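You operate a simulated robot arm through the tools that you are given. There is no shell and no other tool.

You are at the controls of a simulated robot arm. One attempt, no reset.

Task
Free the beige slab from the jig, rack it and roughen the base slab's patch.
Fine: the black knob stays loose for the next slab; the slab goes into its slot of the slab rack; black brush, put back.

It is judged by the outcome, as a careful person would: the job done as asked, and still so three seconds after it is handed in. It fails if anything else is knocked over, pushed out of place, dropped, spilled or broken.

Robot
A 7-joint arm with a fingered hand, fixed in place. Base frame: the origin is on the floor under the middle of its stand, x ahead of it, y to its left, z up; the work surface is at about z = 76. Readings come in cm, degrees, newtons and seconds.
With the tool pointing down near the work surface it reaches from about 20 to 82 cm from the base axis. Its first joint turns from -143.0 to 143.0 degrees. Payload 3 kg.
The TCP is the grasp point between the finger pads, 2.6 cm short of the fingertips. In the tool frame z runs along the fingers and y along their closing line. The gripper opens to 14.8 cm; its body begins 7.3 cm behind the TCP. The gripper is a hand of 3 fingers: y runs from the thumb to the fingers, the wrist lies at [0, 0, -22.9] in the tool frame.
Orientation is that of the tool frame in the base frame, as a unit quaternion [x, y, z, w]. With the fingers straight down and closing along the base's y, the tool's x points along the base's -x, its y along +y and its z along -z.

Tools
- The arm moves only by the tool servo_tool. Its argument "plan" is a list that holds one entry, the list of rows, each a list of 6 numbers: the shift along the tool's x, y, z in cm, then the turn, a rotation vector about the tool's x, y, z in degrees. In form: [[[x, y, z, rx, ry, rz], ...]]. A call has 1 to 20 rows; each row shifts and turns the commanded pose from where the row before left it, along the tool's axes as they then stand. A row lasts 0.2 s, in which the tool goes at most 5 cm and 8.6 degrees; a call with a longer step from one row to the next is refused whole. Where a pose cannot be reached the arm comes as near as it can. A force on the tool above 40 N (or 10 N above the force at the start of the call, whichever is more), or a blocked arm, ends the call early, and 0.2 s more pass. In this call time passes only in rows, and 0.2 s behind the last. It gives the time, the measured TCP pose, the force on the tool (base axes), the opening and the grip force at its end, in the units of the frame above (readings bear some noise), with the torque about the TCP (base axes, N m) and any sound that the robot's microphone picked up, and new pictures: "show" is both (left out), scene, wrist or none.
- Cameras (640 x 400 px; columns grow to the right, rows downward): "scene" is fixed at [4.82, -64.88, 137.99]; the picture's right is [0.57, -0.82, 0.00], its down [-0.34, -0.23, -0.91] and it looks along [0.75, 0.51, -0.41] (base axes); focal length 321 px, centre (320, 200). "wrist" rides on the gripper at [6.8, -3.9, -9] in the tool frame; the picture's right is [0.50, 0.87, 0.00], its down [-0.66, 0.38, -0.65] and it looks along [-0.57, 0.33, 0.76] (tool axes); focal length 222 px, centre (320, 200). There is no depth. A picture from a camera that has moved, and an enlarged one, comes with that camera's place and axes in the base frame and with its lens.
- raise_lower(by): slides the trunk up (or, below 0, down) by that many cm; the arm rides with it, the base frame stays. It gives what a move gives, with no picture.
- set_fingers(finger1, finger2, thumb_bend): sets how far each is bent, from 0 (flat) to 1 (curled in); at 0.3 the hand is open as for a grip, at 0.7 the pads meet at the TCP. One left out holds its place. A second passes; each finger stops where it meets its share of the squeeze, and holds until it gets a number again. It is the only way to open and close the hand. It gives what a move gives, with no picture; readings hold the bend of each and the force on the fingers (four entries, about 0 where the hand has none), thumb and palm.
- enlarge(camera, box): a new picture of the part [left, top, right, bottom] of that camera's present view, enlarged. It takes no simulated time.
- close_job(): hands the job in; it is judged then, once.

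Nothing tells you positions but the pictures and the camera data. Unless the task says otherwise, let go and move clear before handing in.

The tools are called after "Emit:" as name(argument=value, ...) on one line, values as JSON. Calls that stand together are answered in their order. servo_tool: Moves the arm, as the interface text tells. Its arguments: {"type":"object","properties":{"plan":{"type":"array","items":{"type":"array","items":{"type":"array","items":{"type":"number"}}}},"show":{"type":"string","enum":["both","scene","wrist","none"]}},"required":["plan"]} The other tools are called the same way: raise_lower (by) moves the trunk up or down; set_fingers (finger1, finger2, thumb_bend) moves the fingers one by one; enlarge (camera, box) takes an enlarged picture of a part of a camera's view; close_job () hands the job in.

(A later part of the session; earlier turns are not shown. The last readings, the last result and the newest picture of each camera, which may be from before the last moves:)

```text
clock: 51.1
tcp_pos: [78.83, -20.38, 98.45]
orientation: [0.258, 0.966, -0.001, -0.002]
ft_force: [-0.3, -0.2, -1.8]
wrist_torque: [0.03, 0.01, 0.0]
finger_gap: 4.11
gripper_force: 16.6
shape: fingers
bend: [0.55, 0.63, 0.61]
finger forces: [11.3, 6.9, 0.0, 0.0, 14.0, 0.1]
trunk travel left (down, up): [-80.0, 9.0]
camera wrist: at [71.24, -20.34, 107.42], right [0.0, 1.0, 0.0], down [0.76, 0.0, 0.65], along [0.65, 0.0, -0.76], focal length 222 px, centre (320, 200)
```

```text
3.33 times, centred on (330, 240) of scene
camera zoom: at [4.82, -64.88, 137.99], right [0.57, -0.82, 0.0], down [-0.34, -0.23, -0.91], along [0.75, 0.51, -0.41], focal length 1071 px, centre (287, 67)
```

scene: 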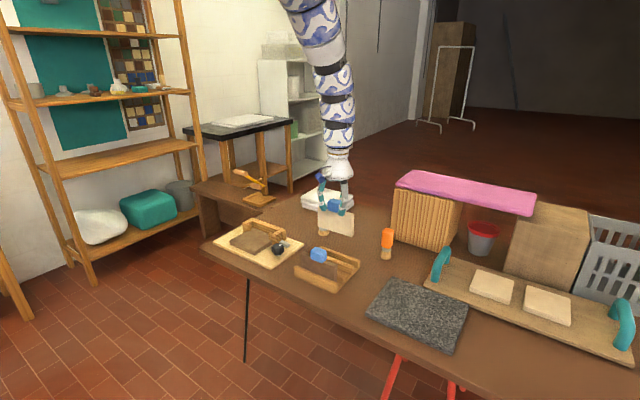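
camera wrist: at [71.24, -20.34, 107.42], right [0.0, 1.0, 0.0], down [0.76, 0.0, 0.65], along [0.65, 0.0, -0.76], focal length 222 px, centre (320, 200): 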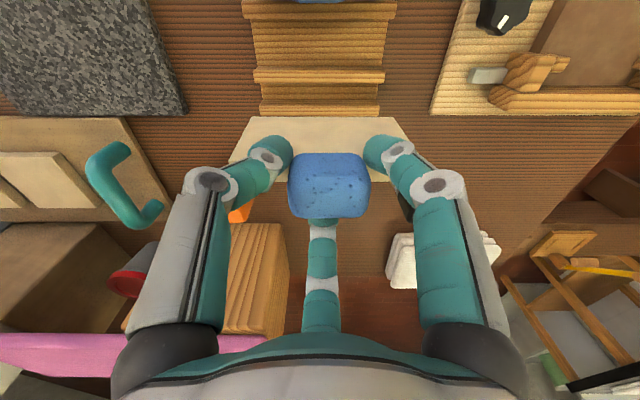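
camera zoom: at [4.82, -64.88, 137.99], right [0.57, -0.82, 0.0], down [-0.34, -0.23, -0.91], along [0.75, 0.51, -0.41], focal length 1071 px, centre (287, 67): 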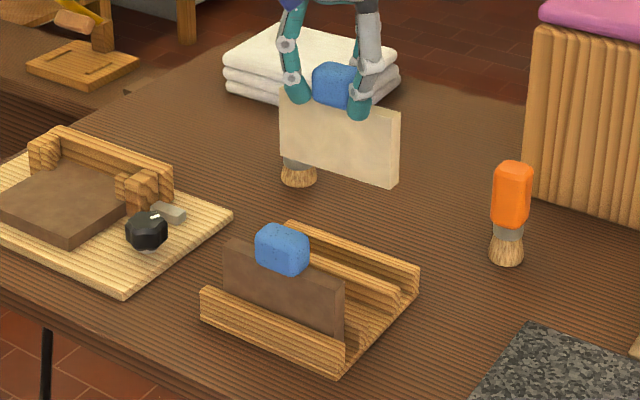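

The slab hangs vertical and lines up with slot 2: its near face is at x≈78.05 and the slot spans about 77.6–80.15. I'll nudge it 0.25 cm toward −y and lower the trunk so the slab sits just above the rails.

Emit:
servo_tool(plan=[[[-0.125, -0.217, 0, 0, 0, 0]]], show="none")

Emit:
raise_lower(by=-7.5)

Emit:
servo_tool(plan=[[[0, 0, 0, 0, 0, 0]]], show="both")

Emit:
enlarge(camera="wrist", box=[200, 30, 440, 240])

Emit:
enlarge(camera="scene", box=[290, 200, 380, 300])

```text
clock: 51.5
tcp_pos: [78.91, -20.59, 98.43]
orientation: [0.259, 0.966, -0.001, -0.003]
ft_force: [0.0, -0.8, -3.2]
wrist_torque: [-0.02, 0.01, 0.0]
finger_gap: 4.11
gripper_force: 15.9
shape: fingers
bend: [0.55, 0.63, 0.61]
finger forces: [11.4, 7.2, 0.0, 0.1, 13.9, 0.1]
trunk travel left (down, up): [-80.0, 9.0]
```

```text
clock: 52.6
tcp_pos: [78.86, -20.68, 90.9]
orientation: [0.259, 0.966, -0.002, -0.002]
ft_force: [0.3, 0.5, -1.6]
wrist_torque: [-0.02, 0.02, 0.03]
finger_gap: 4.15
gripper_force: 16.6
shape: fingers
bend: [0.55, 0.63, 0.61]
finger forces: [11.4, 6.9, 0.1, 0.0, 14.0, 0.0]
trunk travel left (down, up): [-72.5, 16.5]
```

```text
clock: 53.0
tcp_pos: [78.87, -20.65, 90.92]
orientation: [0.259, 0.966, -0.001, -0.002]
ft_force: [1.1, -0.3, -1.8]
wrist_torque: [0.0, 0.0, -0.01]
finger_gap: 4.12
gripper_force: 16.2
shape: fingers
bend: [0.55, 0.63, 0.61]
finger forces: [11.4, 7.0, 0.0, 0.1, 13.8, 0.0]
trunk travel left (down, up): [-72.5, 16.5]
camera wrist: at [71.23, -20.54, 99.94], right [0.0, 1.0, 0.0], down [0.76, 0.0, 0.65], along [0.65, 0.0, -0.76], focal length 222 px, centre (320, 200)
```

scene: 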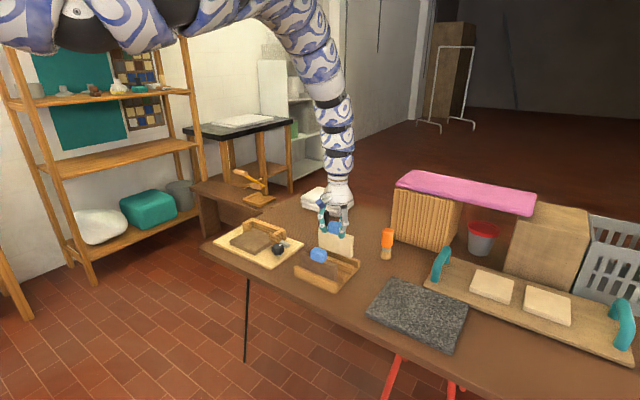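
wrist: 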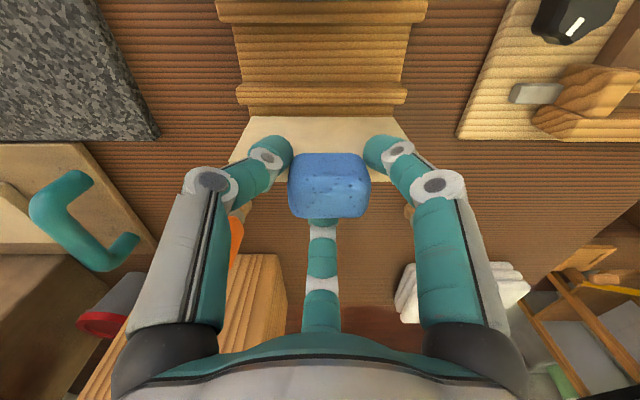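

```text
1.90 times, centred on (320, 135) of wrist
camera zoom: at [71.23, -20.54, 99.94], right [0.0, 1.0, 0.0], down [0.76, 0.0, 0.65], along [0.65, 0.0, -0.76], focal length 423 px, centre (320, 324)
```

zoom: 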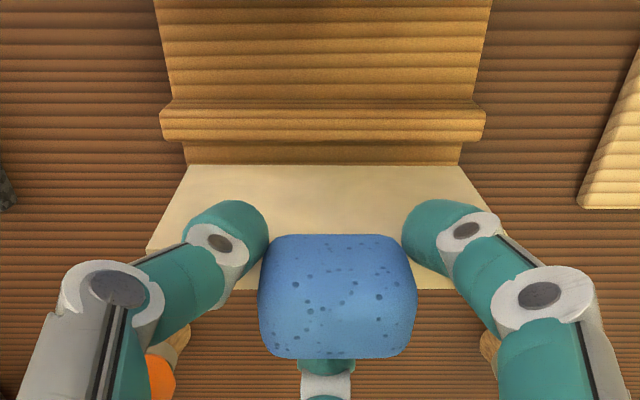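

```text
4.00 times, centred on (335, 250) of scene
camera zoom: at [4.82, -64.88, 137.99], right [0.57, -0.82, 0.0], down [-0.34, -0.23, -0.91], along [0.75, 0.51, -0.41], focal length 1285 px, centre (260, 0)
```

zoom: 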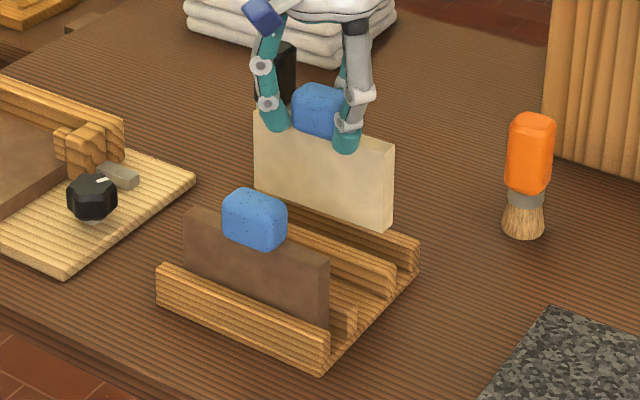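

The slab is centred in y, with about 0.4 cm of clearance on each side in x. I'll lower it slowly into the slot while watching the forces.

Emit:
servo_tool(plan=[[[0.06, -0.04, 0.4, 0, 0, 0], [0, 0, 0.5, 0, 0, 0], [0, 0, 0.5, 0, 0, 0], [0, 0, 0.5, 0, 0, 0], [0, 0, 0.5, 0, 0, 0]]], show="wrist")

Emit:
enlarge(camera="wrist", box=[200, 30, 440, 240])

Emit:
enlarge(camera="scene", box=[290, 200, 380, 300])

```text
clock: 54.2
tcp_pos: [78.76, -20.54, 88.55]
orientation: [0.259, 0.966, -0.002, -0.003]
ft_force: [-0.7, -0.9, -3.2]
wrist_torque: [-0.02, 0.0, 0.0]
finger_gap: 4.14
gripper_force: 16.0
shape: fingers
bend: [0.55, 0.63, 0.61]
finger forces: [11.4, 7.0, 0.1, 0.0, 13.9, 0.1]
trunk travel left (down, up): [-72.5, 16.5]
camera wrist: at [71.18, -20.6, 97.55], right [0.0, 1.0, 0.0], down [0.76, 0.0, 0.65], along [0.65, 0.0, -0.76], focal length 222 px, centre (320, 200)
```

wrist: 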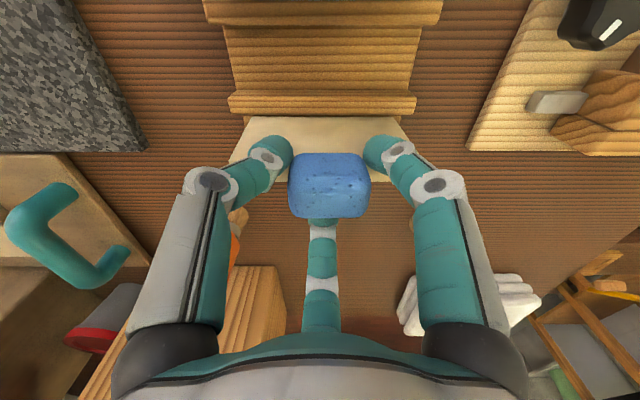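

```text
1.90 times, centred on (320, 135) of wrist
camera zoom: at [71.18, -20.6, 97.55], right [0.0, 1.0, 0.0], down [0.76, 0.0, 0.65], along [0.65, 0.0, -0.76], focal length 423 px, centre (320, 324)
```

zoom: 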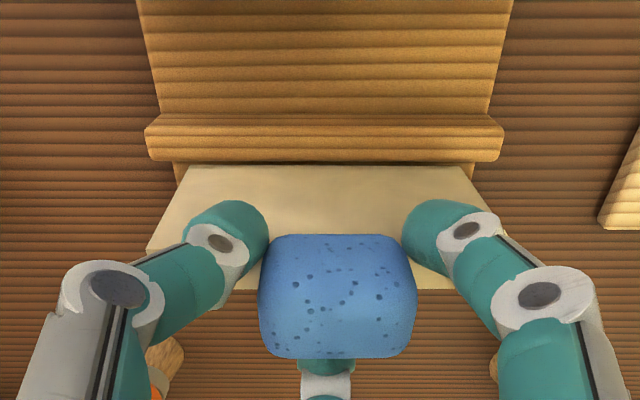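

```text
4.00 times, centred on (335, 250) of scene
camera zoom: at [4.82, -64.88, 137.99], right [0.57, -0.82, 0.0], down [-0.34, -0.23, -0.91], along [0.75, 0.51, -0.41], focal length 1285 px, centre (260, 0)
```

zoom: 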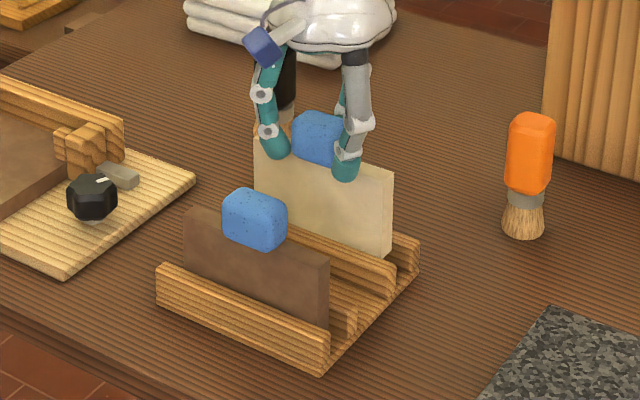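

It's entering the slot with no contact force yet. I'll continue in small steps.

Emit:
servo_tool(plan=[[[0, 0, 0.4, 0, 0, 0], [0, 0, 0.4, 0, 0, 0], [0, 0, 0.3, 0, 0, 0]]], show="none")

Emit:
enlarge(camera="scene", box=[300, 210, 370, 290])

```text
clock: 55.0
tcp_pos: [78.83, -20.61, 87.41]
orientation: [0.259, 0.966, -0.001, -0.002]
ft_force: [-0.2, -0.3, -1.8]
wrist_torque: [-0.01, 0.0, 0.02]
finger_gap: 4.12
gripper_force: 16.3
shape: fingers
bend: [0.55, 0.63, 0.61]
finger forces: [11.4, 6.9, 0.0, 0.0, 13.9, 0.0]
trunk travel left (down, up): [-72.5, 16.5]
```

```text
5.00 times, centred on (335, 250) of scene
camera zoom: at [4.82, -64.88, 137.99], right [0.57, -0.82, 0.0], down [-0.34, -0.23, -0.91], along [0.75, 0.51, -0.41], focal length 1606 px, centre (245, -50)
```

zoom: 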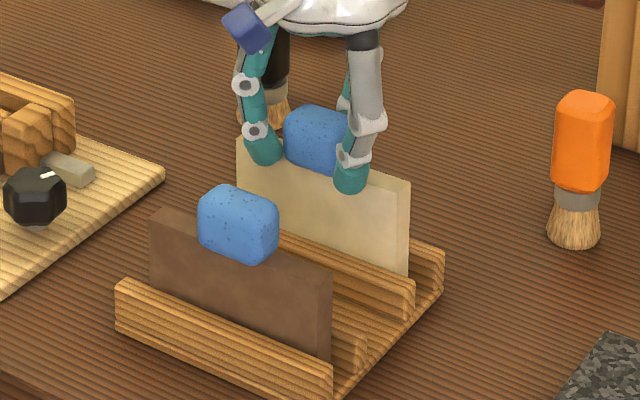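

Emit:
servo_tool(plan=[[[0, 0, 0.25, 0, 0, 0], [0, 0, 0.2, 0, 0, 0]]], show="none")

```text
clock: 55.6
tcp_pos: [78.78, -20.65, 86.95]
orientation: [0.259, 0.966, 0.0, -0.002]
ft_force: [1.1, -0.2, -1.8]
wrist_torque: [0.0, -0.03, 0.0]
finger_gap: 4.14
gripper_force: 15.4
shape: fingers
bend: [0.55, 0.63, 0.61]
finger forces: [11.4, 6.9, 0.0, 0.0, 13.9, 0.1]
trunk travel left (down, up): [-72.5, 16.5]
```

Emit:
servo_tool(plan=[[[0, 0, 0.2, 0, 0, 0], [0, 0, 0.15, 0, 0, 0]]], show="none")

```text
clock: 56.2
tcp_pos: [78.73, -20.68, 86.64]
orientation: [0.258, 0.966, -0.001, -0.001]
ft_force: [-1.0, -1.5, 1.9]
wrist_torque: [0.07, 0.02, 0.01]
finger_gap: 4.12
gripper_force: 16.9
shape: fingers
bend: [0.55, 0.63, 0.61]
finger forces: [11.3, 6.6, 0.0, 0.0, 14.4, 0.1]
trunk travel left (down, up): [-72.5, 16.5]
```

The force has gone from −2 to +2 N, so the slab is resting on the rack floor. I'll check the picture before releasing.

Emit:
servo_tool(plan=[[[0, 0, 0, 0, 0, 0]]], show="wrist")

Emit:
enlarge(camera="wrist", box=[200, 30, 440, 240])

Emit:
enlarge(camera="scene", box=[300, 210, 370, 290])

```text
clock: 56.6
tcp_pos: [78.77, -20.64, 86.71]
orientation: [0.259, 0.966, -0.002, -0.002]
ft_force: [-0.9, -1.2, 1.4]
wrist_torque: [0.08, 0.04, 0.02]
finger_gap: 4.15
gripper_force: 16.5
shape: fingers
bend: [0.55, 0.63, 0.61]
finger forces: [11.3, 6.7, 0.0, 0.0, 14.6, 0.1]
trunk travel left (down, up): [-72.5, 16.5]
camera wrist: at [71.16, -20.57, 95.65], right [0.0, 1.0, 0.0], down [0.76, 0.0, 0.65], along [0.65, 0.0, -0.76], focal length 222 px, centre (320, 200)
```

wrist: 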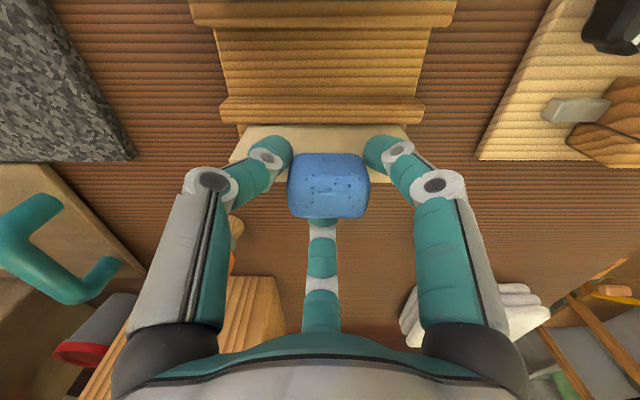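

```text
1.90 times, centred on (320, 135) of wrist
camera zoom: at [71.16, -20.57, 95.65], right [0.0, 1.0, 0.0], down [0.76, 0.0, 0.65], along [0.65, 0.0, -0.76], focal length 423 px, centre (320, 324)
```

zoom: 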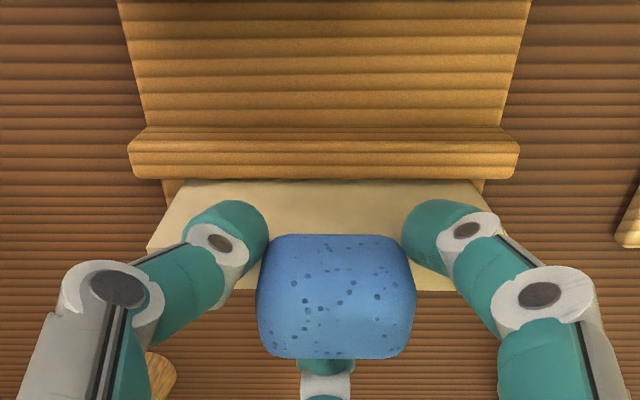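

```text
5.00 times, centred on (335, 250) of scene
camera zoom: at [4.82, -64.88, 137.99], right [0.57, -0.82, 0.0], down [-0.34, -0.23, -0.91], along [0.75, 0.51, -0.41], focal length 1606 px, centre (245, -50)
```

zoom: 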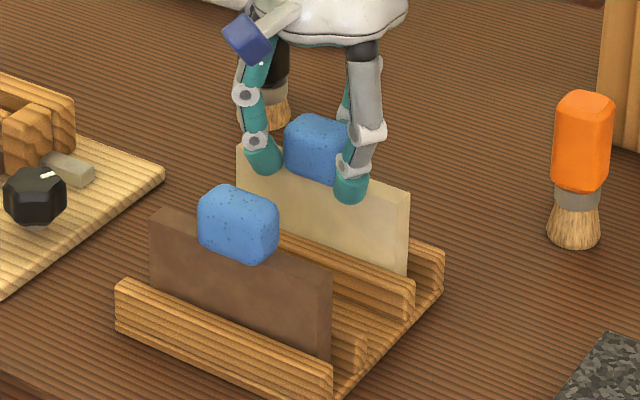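

The slab is seated in slot 2. I'll release it.

Emit:
set_fingers(finger1=0.5, finger2=0.5, thumb_bend=0.5)

Emit:
servo_tool(plan=[[[0, 0, -0.5, 0, 0, 0], [0, 0, -1, 0, 0, 0], [0, 0, -1.5, 0, 0, 0], [0, 0, -2, 0, 0, 0]]], show="both")

Emit:
enlarge(camera="scene", box=[300, 210, 370, 290])

```text
clock: 57.6
tcp_pos: [78.75, -20.6, 86.59]
orientation: [0.259, 0.966, -0.001, -0.003]
ft_force: [-0.6, 0.0, -0.1]
wrist_torque: [0.0, -0.02, -0.03]
finger_gap: 6.19
gripper_force: 0.0
shape: fingers
bend: [0.5, 0.5, 0.5]
finger forces: [0.0, 0.0, 0.0, 0.0, 0.1, 0.0]
trunk travel left (down, up): [-72.5, 16.5]
```

```text
clock: 58.6
tcp_pos: [78.76, -20.42, 91.7]
orientation: [0.259, 0.966, -0.001, -0.002]
ft_force: [-0.3, -0.6, -0.7]
wrist_torque: [0.03, -0.03, 0.0]
finger_gap: 6.18
gripper_force: 0.1
shape: fingers
bend: [0.5, 0.5, 0.5]
finger forces: [0.1, 0.0, 0.1, 0.0, 0.0, 0.0]
trunk travel left (down, up): [-72.5, 16.5]
camera wrist: at [71.14, -20.46, 100.76], right [0.0, 1.0, 0.0], down [0.76, 0.0, 0.65], along [0.65, 0.0, -0.76], focal length 222 px, centre (320, 200)
```

scene: 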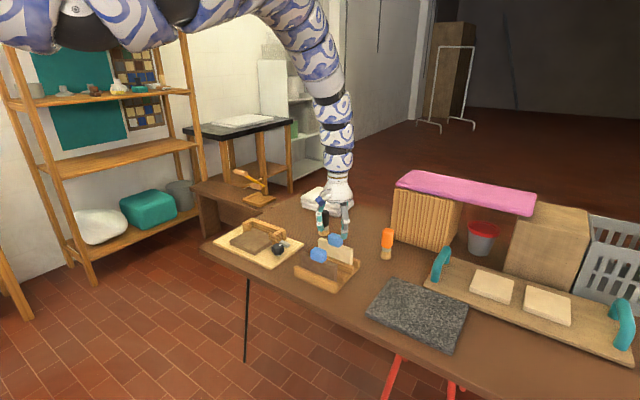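
wrist: 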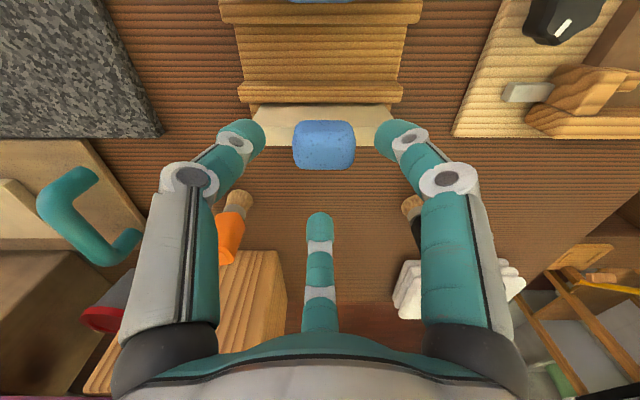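

```text
5.00 times, centred on (335, 250) of scene
camera zoom: at [4.82, -64.88, 137.99], right [0.57, -0.82, 0.0], down [-0.34, -0.23, -0.91], along [0.75, 0.51, -0.41], focal length 1606 px, centre (245, -50)
```

zoom: 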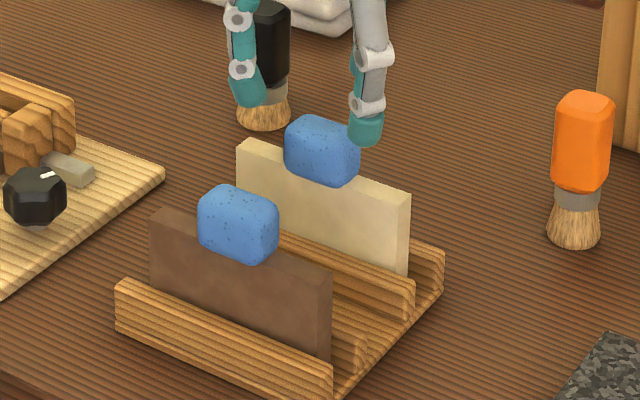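

The beige slab stands free in its slot. I'll back up and move to where the wrist camera can inspect the base slab for its patch.

Emit:
servo_tool(plan=[[[0, 0, -2.5, 0, 0, 0], [0, 0, -2.5, 0, 0, 0]]], show="none")

Emit:
raise_lower(by=16)

Emit:
servo_tool(plan=[[[2.14, 2.11, 1.6, 0, 0, 0], [2.14, 2.11, 1.6, 0, 0, 0], [2.14, 2.11, 1.6, 0, 0, 0], [2.14, 2.11, 1.6, 0, 0, 0], [2.14, 2.11, 1.6, 0, 0, 0], [2.14, 2.11, 1.6, 0, 0, 0], [2.14, 2.11, 1.6, 0, 0, 0], [2.14, 2.11, 1.6, 0, 0, 0], [2.14, 2.11, 1.6, 0, 0, 0], [2.14, 2.11, 1.6, 0, 0, 0]]], show="both")

Emit:
enlarge(camera="wrist", box=[220, 10, 420, 150])

Emit:
enlarge(camera="scene", box=[225, 215, 290, 260])

```text
clock: 59.2
tcp_pos: [79.42, -20.58, 96.15]
orientation: [0.258, 0.966, 0.0, -0.002]
ft_force: [-0.8, 0.3, -0.7]
wrist_torque: [0.0, -0.03, 0.0]
finger_gap: 6.18
gripper_force: 0.1
shape: fingers
bend: [0.5, 0.5, 0.5]
finger forces: [0.0, 0.0, 0.0, 0.0, 0.0, 0.0]
out of reach, approached as far as the arm can: row 2
trunk travel left (down, up): [-72.5, 16.5]
```

```text
clock: 61.0
tcp_pos: [79.39, -20.57, 111.95]
orientation: [0.259, 0.966, -0.001, -0.002]
ft_force: [0.2, -0.7, -0.4]
wrist_torque: [0.05, 0.0, 0.01]
finger_gap: 6.18
gripper_force: 0.1
shape: fingers
bend: [0.5, 0.5, 0.5]
finger forces: [0.0, 0.0, 0.1, 0.1, 0.0, 0.0]
trunk travel left (down, up): [-88.5, 0.5]
```

```text
clock: 63.2
tcp_pos: [71.36, 8.61, 96.07]
orientation: [0.258, 0.966, -0.002, -0.001]
ft_force: [-0.1, 0.1, 0.2]
wrist_torque: [0.02, 0.01, -0.01]
finger_gap: 6.16
gripper_force: 0.2
shape: fingers
bend: [0.5, 0.5, 0.5]
finger forces: [0.0, 0.0, 0.0, 0.0, 0.0, 0.1]
trunk travel left (down, up): [-88.5, 0.5]
camera wrist: at [63.77, 8.57, 105.01], right [0.0, 1.0, 0.0], down [0.76, 0.0, 0.65], along [0.65, 0.0, -0.76], focal length 222 px, centre (320, 200)
```

scene: 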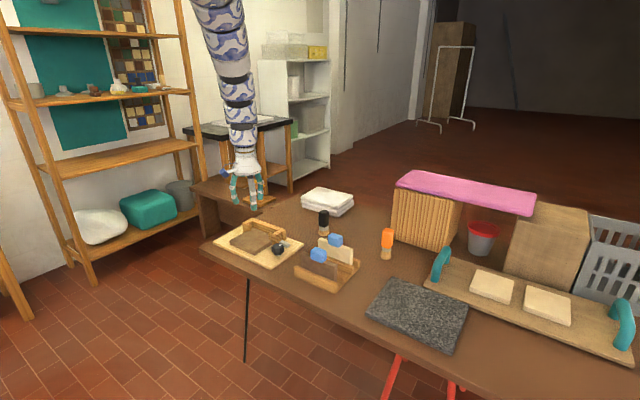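
wrist: 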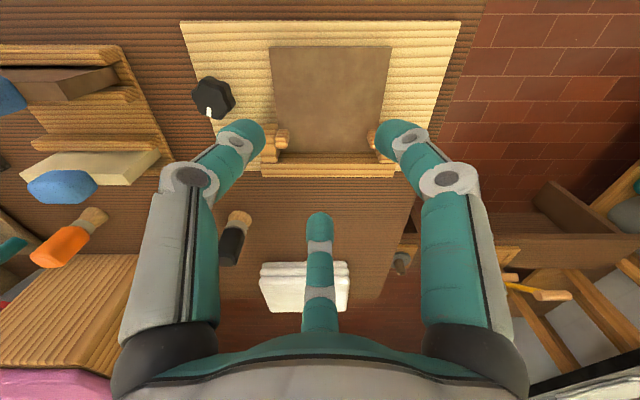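

```text
2.86 times, centred on (320, 80) of wrist
camera zoom: at [63.77, 8.57, 105.01], right [0.0, 1.0, 0.0], down [0.76, 0.0, 0.65], along [0.65, 0.0, -0.76], focal length 635 px, centre (320, 543)
```

zoom: 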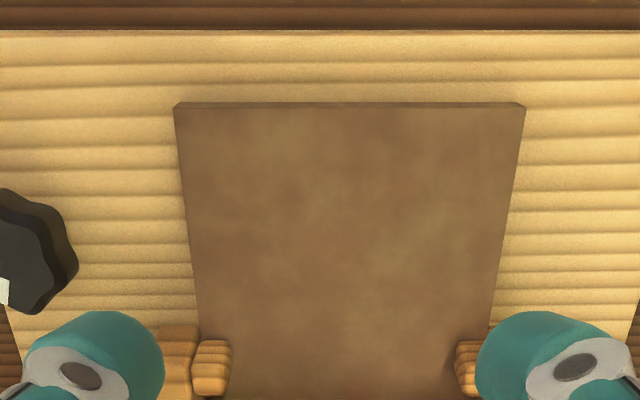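

```text
8.89 times, centred on (258, 238) of scene
camera zoom: at [4.82, -64.88, 137.99], right [0.57, -0.82, 0.0], down [-0.34, -0.23, -0.91], along [0.75, 0.51, -0.41], focal length 2856 px, centre (876, -133)
```

zoom: 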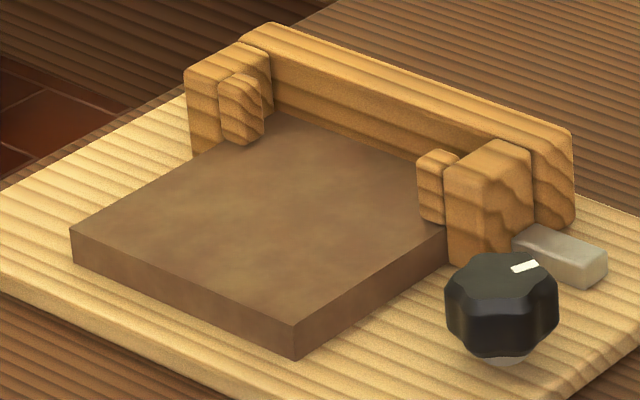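

Emit:
enlarge(camera="wrist", box=[265, 40, 395, 120])

Emit:
enlarge(camera="wrist", box=[265, 100, 395, 185])

Emit:
enlarge(camera="wrist", box=[180, 200, 280, 270])

```text
4.92 times, centred on (330, 80) of wrist
camera zoom: at [63.77, 8.57, 105.01], right [0.0, 1.0, 0.0], down [0.76, 0.0, 0.65], along [0.65, 0.0, -0.76], focal length 1094 px, centre (271, 791)
```

zoom: 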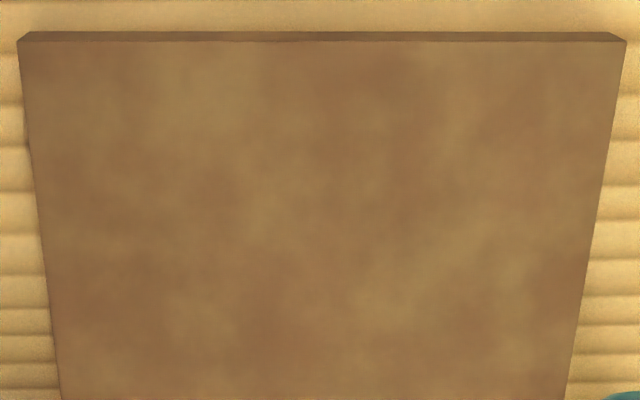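

```text
4.71 times, centred on (330, 142) of wrist
camera zoom: at [63.77, 8.57, 105.01], right [0.0, 1.0, 0.0], down [0.76, 0.0, 0.65], along [0.65, 0.0, -0.76], focal length 1045 px, centre (273, 471)
```

zoom: 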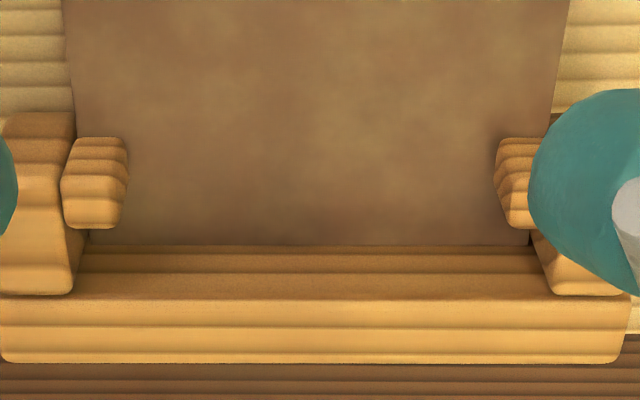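

```text
5.71 times, centred on (230, 235) of wrist
camera zoom: at [63.77, 8.57, 105.01], right [0.0, 1.0, 0.0], down [0.76, 0.0, 0.65], along [0.65, 0.0, -0.76], focal length 1269 px, centre (834, 0)
```

zoom: 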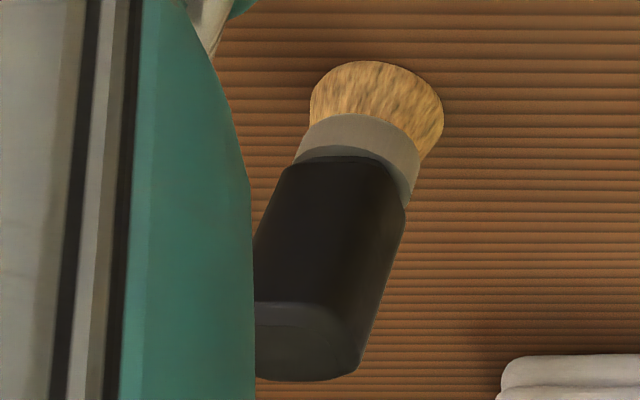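

The base slab spans about x 66.5–78.2, y 3.65–15.45 and shows no distinct patch mark. I'll look closely at the black brush before fetching it.

Emit:
enlarge(camera="scene", box=[305, 195, 345, 245])

Emit:
enlarge(camera="scene", box=[290, 180, 410, 270])

```text
8.00 times, centred on (325, 220) of scene
camera zoom: at [4.82, -64.88, 137.99], right [0.57, -0.82, 0.0], down [-0.34, -0.23, -0.91], along [0.75, 0.51, -0.41], focal length 2570 px, centre (280, 40)
```

zoom: 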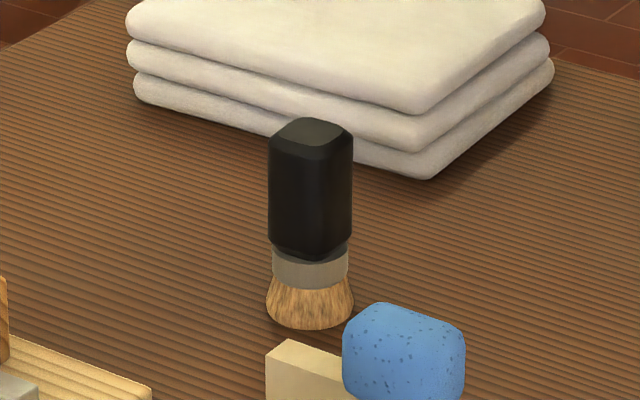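

```text
4.44 times, centred on (350, 225) of scene
camera zoom: at [4.82, -64.88, 137.99], right [0.57, -0.82, 0.0], down [-0.34, -0.23, -0.91], along [0.75, 0.51, -0.41], focal length 1428 px, centre (187, 89)
```

zoom: 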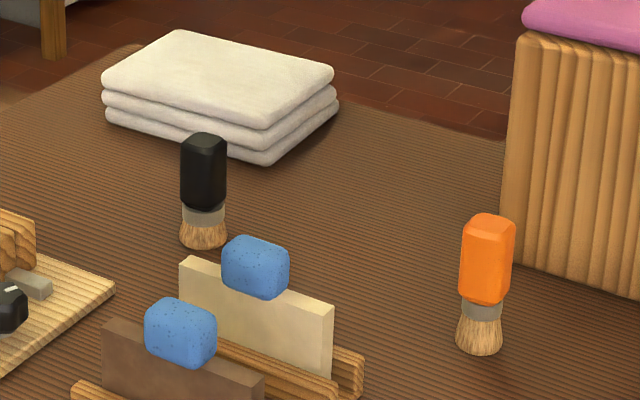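

The black brush stands upright near (92.8, −6.4), about 9.7 cm tall, with its handle at z 79.7–85.7. I'll move high over it and then lower the trunk.

Emit:
servo_tool(plan=[[[-2.59, -0.225, -2.2, 0, 0, 0], [-2.59, -0.225, -2.2, 0, 0, 0], [-2.59, -0.225, -2.2, 0, 0, 0], [-2.59, -0.225, -2.2, 0, 0, 0], [-2.59, -0.225, -2.2, 0, 0, 0], [-2.59, -0.225, -2.2, 0, 0, 0], [-2.59, -0.225, -2.2, 0, 0, 0], [-2.59, -0.225, -2.2, 0, 0, 0], [-2.59, -0.225, -2.2, 0, 0, 0], [-2.59, -0.225, -2.2, 0, 0, 0]]], show="none")

Emit:
raise_lower(by=-20)

Emit:
servo_tool(plan=[[[0, 0, 0, 0, 0, 0]]], show="both")

```text
clock: 65.4
tcp_pos: [92.66, -6.49, 118.03]
orientation: [0.259, 0.966, -0.002, -0.002]
ft_force: [0.9, 0.0, -0.3]
wrist_torque: [0.02, 0.0, -0.03]
finger_gap: 6.19
gripper_force: 0.0
shape: fingers
bend: [0.5, 0.5, 0.5]
finger forces: [0.1, 0.0, 0.0, 0.0, 0.0, 0.1]
trunk travel left (down, up): [-88.5, 0.5]
```

```text
clock: 67.6
tcp_pos: [92.74, -6.29, 97.99]
orientation: [0.258, 0.966, -0.002, -0.002]
ft_force: [0.3, -0.3, 0.4]
wrist_torque: [0.0, -0.03, -0.03]
finger_gap: 6.16
gripper_force: 0.0
shape: fingers
bend: [0.5, 0.5, 0.5]
finger forces: [0.1, 0.0, 0.1, 0.0, 0.0, 0.1]
trunk travel left (down, up): [-68.5, 20.5]
```

```text
clock: 68.0
tcp_pos: [92.66, -6.41, 98.0]
orientation: [0.259, 0.966, -0.002, -0.002]
ft_force: [0.9, -0.2, 0.2]
wrist_torque: [-0.02, -0.01, 0.0]
finger_gap: 6.17
gripper_force: 0.0
shape: fingers
bend: [0.5, 0.5, 0.5]
finger forces: [0.0, 0.1, 0.0, 0.0, 0.0, 0.0]
trunk travel left (down, up): [-68.5, 20.5]
camera wrist: at [85.13, -6.35, 106.94], right [0.0, 1.0, 0.0], down [0.76, 0.0, 0.65], along [0.65, 0.0, -0.76], focal length 222 px, centre (320, 200)
```

scene: 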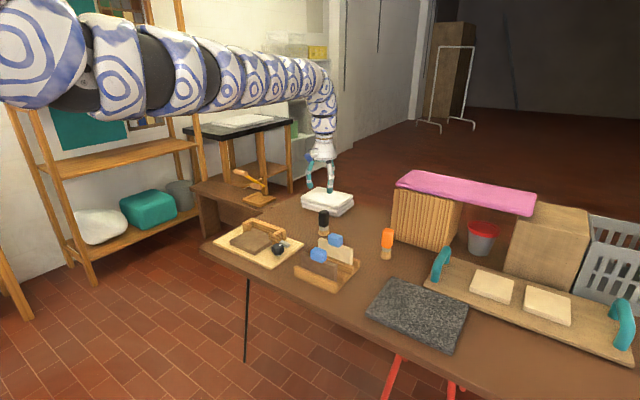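
wrist: 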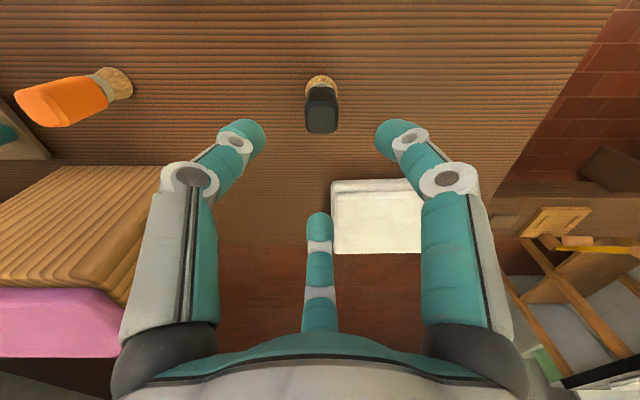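

Emit:
enlarge(camera="wrist", box=[280, 60, 360, 150])

```text
4.44 times, centred on (320, 105) of wrist
camera zoom: at [85.13, -6.35, 106.94], right [0.0, 1.0, 0.0], down [0.76, 0.0, 0.65], along [0.65, 0.0, -0.76], focal length 987 px, centre (320, 622)
```

zoom: 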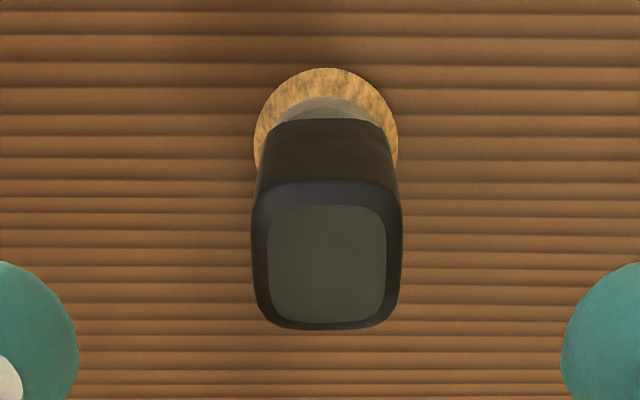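

Emit:
servo_tool(plan=[[[-0.18, 0.39, 0, 0, 0, 0]]], show="none")

Emit:
raise_lower(by=-8)

Emit:
servo_tool(plan=[[[0, 0, 0, 0, 0, 0]]], show="wrist")

Emit:
enlarge(camera="wrist", box=[240, 70, 400, 190])

Emit:
enlarge(camera="scene", box=[290, 160, 370, 250])

```text
clock: 68.4
tcp_pos: [93.09, -6.25, 98.09]
orientation: [0.259, 0.966, -0.001, -0.002]
ft_force: [0.3, 0.5, -0.6]
wrist_torque: [-0.01, -0.03, 0.0]
finger_gap: 6.17
gripper_force: 0.1
shape: fingers
bend: [0.5, 0.5, 0.5]
finger forces: [0.0, 0.0, 0.1, 0.0, 0.0, 0.0]
trunk travel left (down, up): [-68.5, 20.5]
```

```text
clock: 69.6
tcp_pos: [93.08, -6.16, 90.02]
orientation: [0.259, 0.966, -0.002, -0.001]
ft_force: [0.3, 0.8, 0.3]
wrist_torque: [-0.02, -0.01, -0.01]
finger_gap: 6.19
gripper_force: 0.1
shape: fingers
bend: [0.5, 0.5, 0.5]
finger forces: [0.1, 0.0, 0.0, 0.0, 0.0, 0.0]
trunk travel left (down, up): [-60.5, 28.5]
```

```text
clock: 70.0
tcp_pos: [93.06, -6.05, 90.02]
orientation: [0.259, 0.966, -0.001, -0.001]
ft_force: [-0.3, -0.3, 0.3]
wrist_torque: [0.02, -0.02, -0.03]
finger_gap: 6.18
gripper_force: 0.0
shape: fingers
bend: [0.5, 0.5, 0.5]
finger forces: [0.1, 0.1, 0.0, 0.0, 0.0, 0.1]
trunk travel left (down, up): [-60.5, 28.5]
camera wrist: at [85.46, -6.11, 98.96], right [0.0, 1.0, 0.0], down [0.76, 0.0, 0.65], along [0.65, 0.0, -0.76], focal length 222 px, centre (320, 200)
```

wrist: 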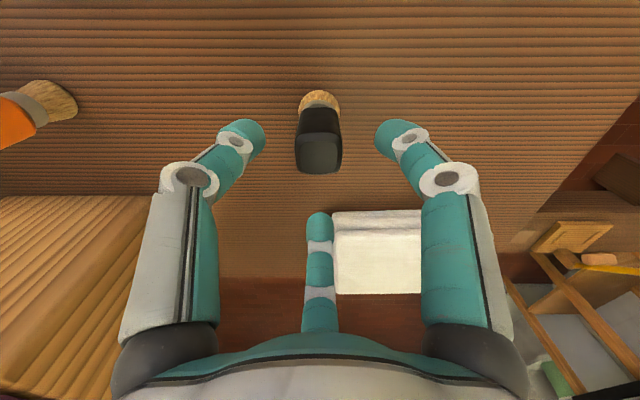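

```text
3.33 times, centred on (320, 130) of wrist
camera zoom: at [85.46, -6.11, 98.96], right [0.0, 1.0, 0.0], down [0.76, 0.0, 0.65], along [0.65, 0.0, -0.76], focal length 740 px, centre (320, 433)
```

zoom: 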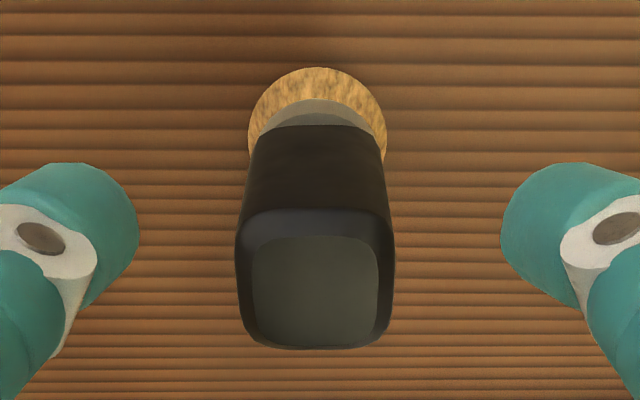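

```text
4.44 times, centred on (330, 205) of scene
camera zoom: at [4.82, -64.88, 137.99], right [0.57, -0.82, 0.0], down [-0.34, -0.23, -0.91], along [0.75, 0.51, -0.41], focal length 1428 px, centre (276, 178)
```

zoom: 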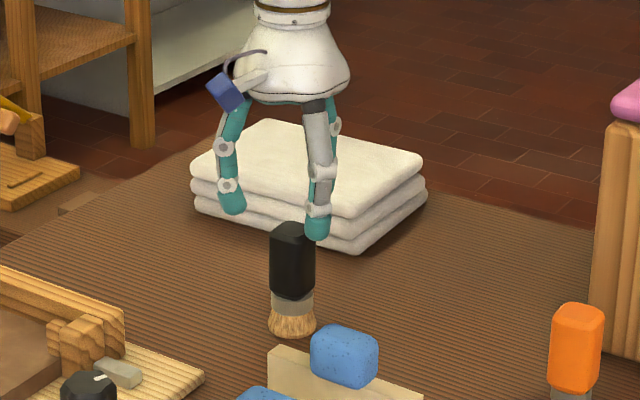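

The hand is centred over the brush at (93.0, −6.2). I'll lower onto the handle and grip it.

Emit:
raise_lower(by=-6.7)

Emit:
set_fingers(finger1=0.7, finger2=0.7, thumb_bend=0.7)

Emit:
servo_tool(plan=[[[0, 0, 0, 0, 0, 0]]], show="wrist")

Emit:
enlarge(camera="wrist", box=[240, 90, 400, 240])

Emit:
enlarge(camera="scene", box=[290, 160, 370, 250])

```text
clock: 71.0
tcp_pos: [92.97, -6.1, 83.18]
orientation: [0.258, 0.966, -0.002, -0.001]
ft_force: [0.1, 0.8, 0.2]
wrist_torque: [0.02, 0.04, 0.0]
finger_gap: 6.17
gripper_force: 0.0
shape: fingers
bend: [0.5, 0.5, 0.5]
finger forces: [0.0, 0.0, 0.0, 0.0, 0.0, 0.0]
trunk travel left (down, up): [-53.8, 35.2]
```

```text
clock: 72.0
tcp_pos: [93.05, -6.15, 83.18]
orientation: [0.259, 0.966, -0.001, -0.002]
ft_force: [-0.2, -0.2, 1.3]
wrist_torque: [0.0, 0.01, 0.0]
finger_gap: 2.73
gripper_force: 14.0
shape: fingers
bend: [0.6, 0.6, 0.63]
finger forces: [8.3, 8.8, 0.0, 0.0, 10.5, 0.1]
trunk travel left (down, up): [-53.8, 35.2]
```

```text
clock: 72.4
tcp_pos: [93.11, -6.12, 83.21]
orientation: [0.259, 0.966, -0.001, -0.003]
ft_force: [-0.4, 0.5, 0.6]
wrist_torque: [0.02, -0.04, 0.01]
finger_gap: 2.73
gripper_force: 13.8
shape: fingers
bend: [0.6, 0.6, 0.63]
finger forces: [8.3, 8.7, 0.1, 0.0, 10.4, 0.1]
trunk travel left (down, up): [-53.8, 35.2]
camera wrist: at [85.46, -6.11, 92.25], right [0.0, 1.0, 0.0], down [0.76, 0.0, 0.65], along [0.65, 0.0, -0.76], focal length 222 px, centre (320, 200)
```

wrist: 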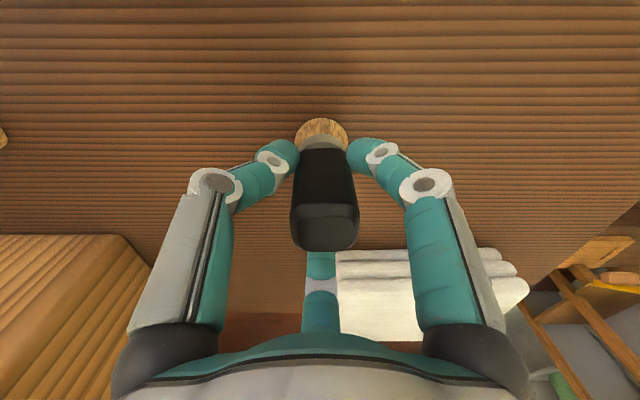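

```text
2.67 times, centred on (320, 165) of wrist
camera zoom: at [85.46, -6.11, 92.25], right [0.0, 1.0, 0.0], down [0.76, 0.0, 0.65], along [0.65, 0.0, -0.76], focal length 592 px, centre (320, 293)
```

zoom: 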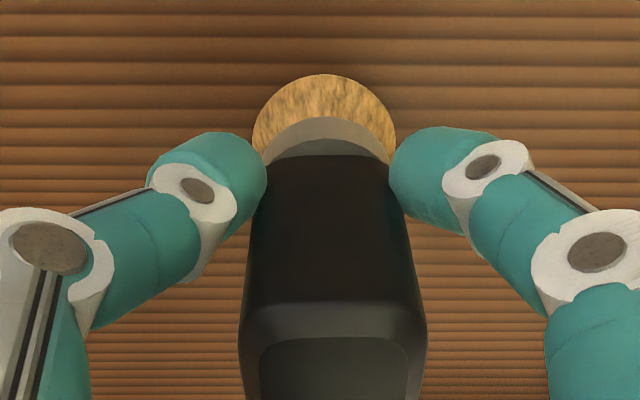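

```text
4.44 times, centred on (330, 205) of scene
camera zoom: at [4.82, -64.88, 137.99], right [0.57, -0.82, 0.0], down [-0.34, -0.23, -0.91], along [0.75, 0.51, -0.41], focal length 1428 px, centre (276, 178)
```

zoom: 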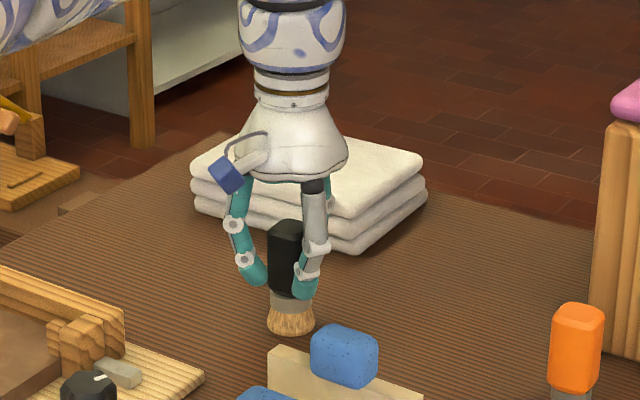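

The brush is gripped by the handle. I'll lift it straight up with the trunk.

Emit:
raise_lower(by=3)

Emit:
raise_lower(by=26)

Emit:
servo_tool(plan=[[[0, 0, 0, 0, 0, 0]]], show="both")

Emit:
enlarge(camera="scene", box=[290, 60, 370, 180])

```text
clock: 73.2
tcp_pos: [92.97, -6.13, 86.24]
orientation: [0.259, 0.966, -0.002, -0.002]
ft_force: [0.7, -0.4, -0.4]
wrist_torque: [0.05, -0.01, 0.01]
finger_gap: 2.71
gripper_force: 13.7
shape: fingers
bend: [0.6, 0.6, 0.63]
finger forces: [8.3, 8.8, 0.1, 0.1, 10.3, 0.0]
trunk travel left (down, up): [-56.8, 32.2]
```

```text
clock: 75.8
tcp_pos: [93.06, -6.21, 112.25]
orientation: [0.258, 0.966, -0.001, -0.001]
ft_force: [0.6, 0.1, -1.6]
wrist_torque: [0.02, 0.03, 0.01]
finger_gap: 2.73
gripper_force: 13.4
shape: fingers
bend: [0.6, 0.6, 0.63]
finger forces: [8.4, 8.7, 0.0, 0.0, 10.1, 0.0]
trunk travel left (down, up): [-82.8, 6.2]
```

```text
clock: 76.2
tcp_pos: [93.06, -6.1, 112.22]
orientation: [0.259, 0.966, -0.001, -0.002]
ft_force: [0.5, -0.9, -1.1]
wrist_torque: [0.02, 0.0, -0.03]
finger_gap: 2.73
gripper_force: 13.7
shape: fingers
bend: [0.6, 0.6, 0.63]
finger forces: [8.3, 8.8, 0.0, 0.0, 10.3, 0.0]
trunk travel left (down, up): [-82.8, 6.2]
camera wrist: at [85.47, -6.11, 121.23], right [0.0, 1.0, 0.0], down [0.76, 0.0, 0.65], along [0.65, 0.0, -0.76], focal length 222 px, centre (320, 200)
```

scene: 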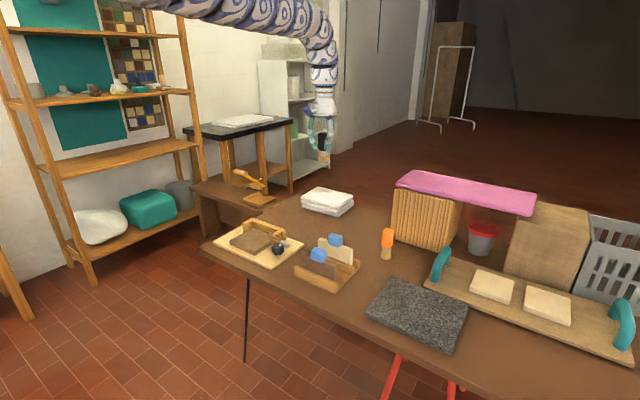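
wrist: 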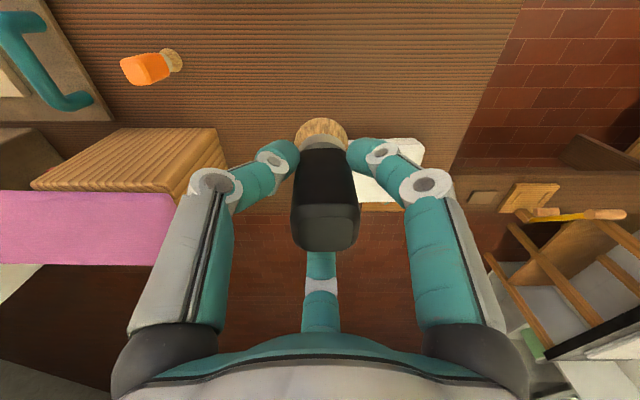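

```text
3.33 times, centred on (330, 120) of scene
camera zoom: at [4.82, -64.88, 137.99], right [0.57, -0.82, 0.0], down [-0.34, -0.23, -0.91], along [0.75, 0.51, -0.41], focal length 1071 px, centre (287, 467)
```

zoom: 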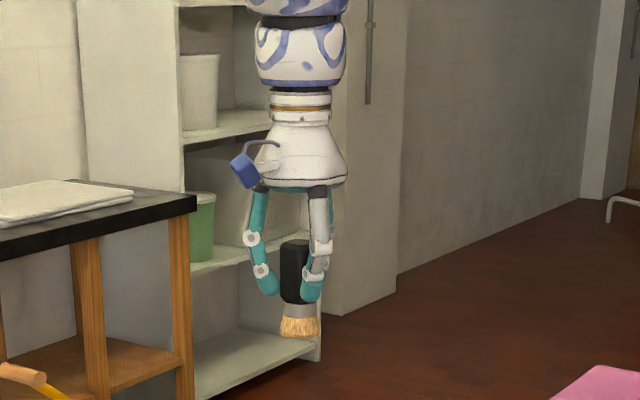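

The brush is held securely and upright. I'll carry it to above the base slab.

Emit:
servo_tool(plan=[[[2.58, 0.31, 0.8, 0, 0, 0], [2.58, 0.31, 1.3, 0, 0, 0], [2.58, 0.31, 1.3, 0, 0, 0], [2.58, 0.31, 1.3, 0, 0, 0], [2.58, 0.31, 1.5, 0, 0, 0], [2.58, 0.31, 1.5, 0, 0, 0], [2.58, 0.31, 1.5, 0, 0, 0], [2.58, 0.31, 1.5, 0, 0, 0], [2.58, 0.31, 1.5, 0, 0, 0], [2.58, 0.31, 1.5, 0, 0, 0]]], show="none")

Emit:
raise_lower(by=-5.3)

Emit:
servo_tool(plan=[[[0, 0, 0, 0, 0, 0]]], show="both")

Emit:
enlarge(camera="scene", box=[210, 170, 310, 270])

```text
clock: 78.4
tcp_pos: [72.21, 9.44, 98.64]
orientation: [0.258, 0.966, -0.002, -0.002]
ft_force: [-0.7, -0.4, -0.5]
wrist_torque: [-0.04, 0.0, 0.05]
finger_gap: 2.66
gripper_force: 13.2
shape: fingers
bend: [0.6, 0.6, 0.64]
finger forces: [7.9, 9.1, 0.0, 0.1, 9.8, 0.0]
trunk travel left (down, up): [-82.8, 6.2]
```

```text
clock: 79.4
tcp_pos: [72.23, 9.37, 93.35]
orientation: [0.259, 0.966, -0.002, -0.002]
ft_force: [0.2, -0.4, -1.5]
wrist_torque: [0.0, 0.03, -0.04]
finger_gap: 2.64
gripper_force: 13.8
shape: fingers
bend: [0.6, 0.6, 0.64]
finger forces: [7.9, 9.0, 0.0, 0.0, 9.8, 0.1]
trunk travel left (down, up): [-77.5, 11.5]
```

```text
clock: 79.8
tcp_pos: [72.27, 9.23, 93.17]
orientation: [0.26, 0.966, -0.002, -0.002]
ft_force: [0.0, -1.0, -0.5]
wrist_torque: [0.02, -0.02, -0.02]
finger_gap: 2.65
gripper_force: 13.4
shape: fingers
bend: [0.6, 0.6, 0.64]
finger forces: [7.9, 9.2, 0.1, 0.0, 9.8, 0.0]
trunk travel left (down, up): [-77.5, 11.5]
camera wrist: at [64.62, 9.4, 102.29], right [0.0, 1.0, 0.0], down [0.76, 0.0, 0.65], along [0.65, 0.0, -0.76], focal length 222 px, centre (320, 200)
```

scene: 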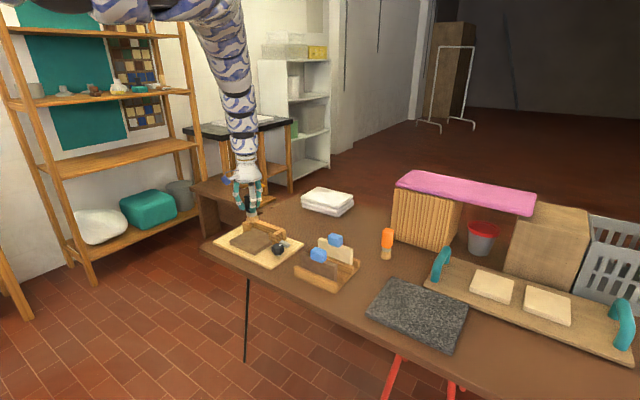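
wrist: 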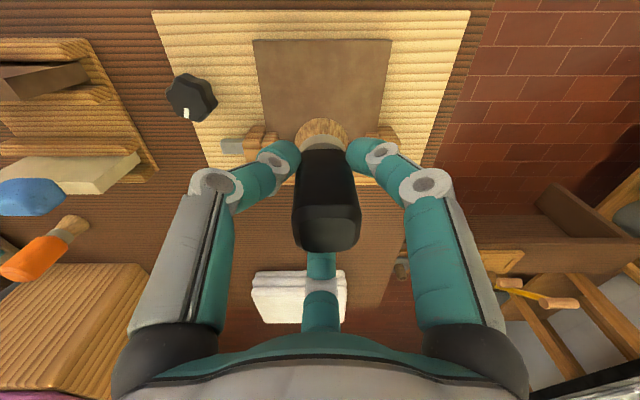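

```text
4.00 times, centred on (260, 220) of scene
camera zoom: at [4.82, -64.88, 137.99], right [0.57, -0.82, 0.0], down [-0.34, -0.23, -0.91], along [0.75, 0.51, -0.41], focal length 1285 px, centre (560, 120)
```

zoom: 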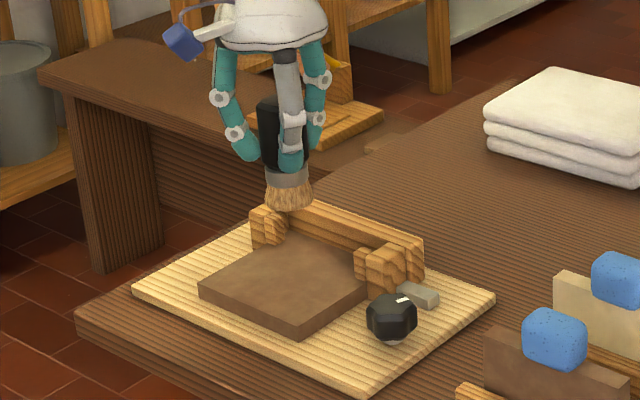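

I'll lower until the bristles just touch the slab.

Emit:
servo_tool(plan=[[[0, 0, 1.5, 0, 0, 0], [0, 0, 1.5, 0, 0, 0], [0, 0, 1.5, 0, 0, 0], [0, 0, 1.5, 0, 0, 0], [0, 0, 0.7, 0, 0, 0]]], show="none")

Emit:
servo_tool(plan=[[[0, 0, 0.3, 0, 0, 0]]], show="none")

Emit:
enlarge(camera="scene", box=[220, 195, 300, 265])

```text
clock: 81.0
tcp_pos: [72.14, 9.18, 86.64]
orientation: [0.259, 0.966, -0.003, -0.003]
ft_force: [-0.8, 0.6, -1.0]
wrist_torque: [0.02, 0.02, 0.02]
finger_gap: 2.65
gripper_force: 13.3
shape: fingers
bend: [0.6, 0.6, 0.64]
finger forces: [7.7, 9.2, 0.1, 0.1, 9.8, 0.0]
trunk travel left (down, up): [-77.5, 11.5]
```

```text
clock: 81.4
tcp_pos: [72.2, 9.3, 86.23]
orientation: [0.259, 0.966, -0.001, -0.002]
ft_force: [0.2, 0.1, -1.3]
wrist_torque: [-0.02, 0.03, 0.01]
finger_gap: 2.63
gripper_force: 13.5
shape: fingers
bend: [0.6, 0.6, 0.64]
finger forces: [7.8, 9.2, 0.0, 0.0, 9.8, 0.0]
trunk travel left (down, up): [-77.5, 11.5]
```

```text
5.71 times, centred on (260, 230) of scene
camera zoom: at [4.82, -64.88, 137.99], right [0.57, -0.82, 0.0], down [-0.34, -0.23, -0.91], along [0.75, 0.51, -0.41], focal length 1836 px, centre (663, 29)
```

zoom: 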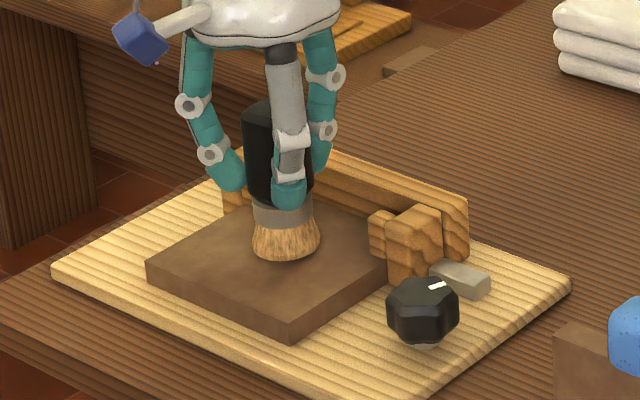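

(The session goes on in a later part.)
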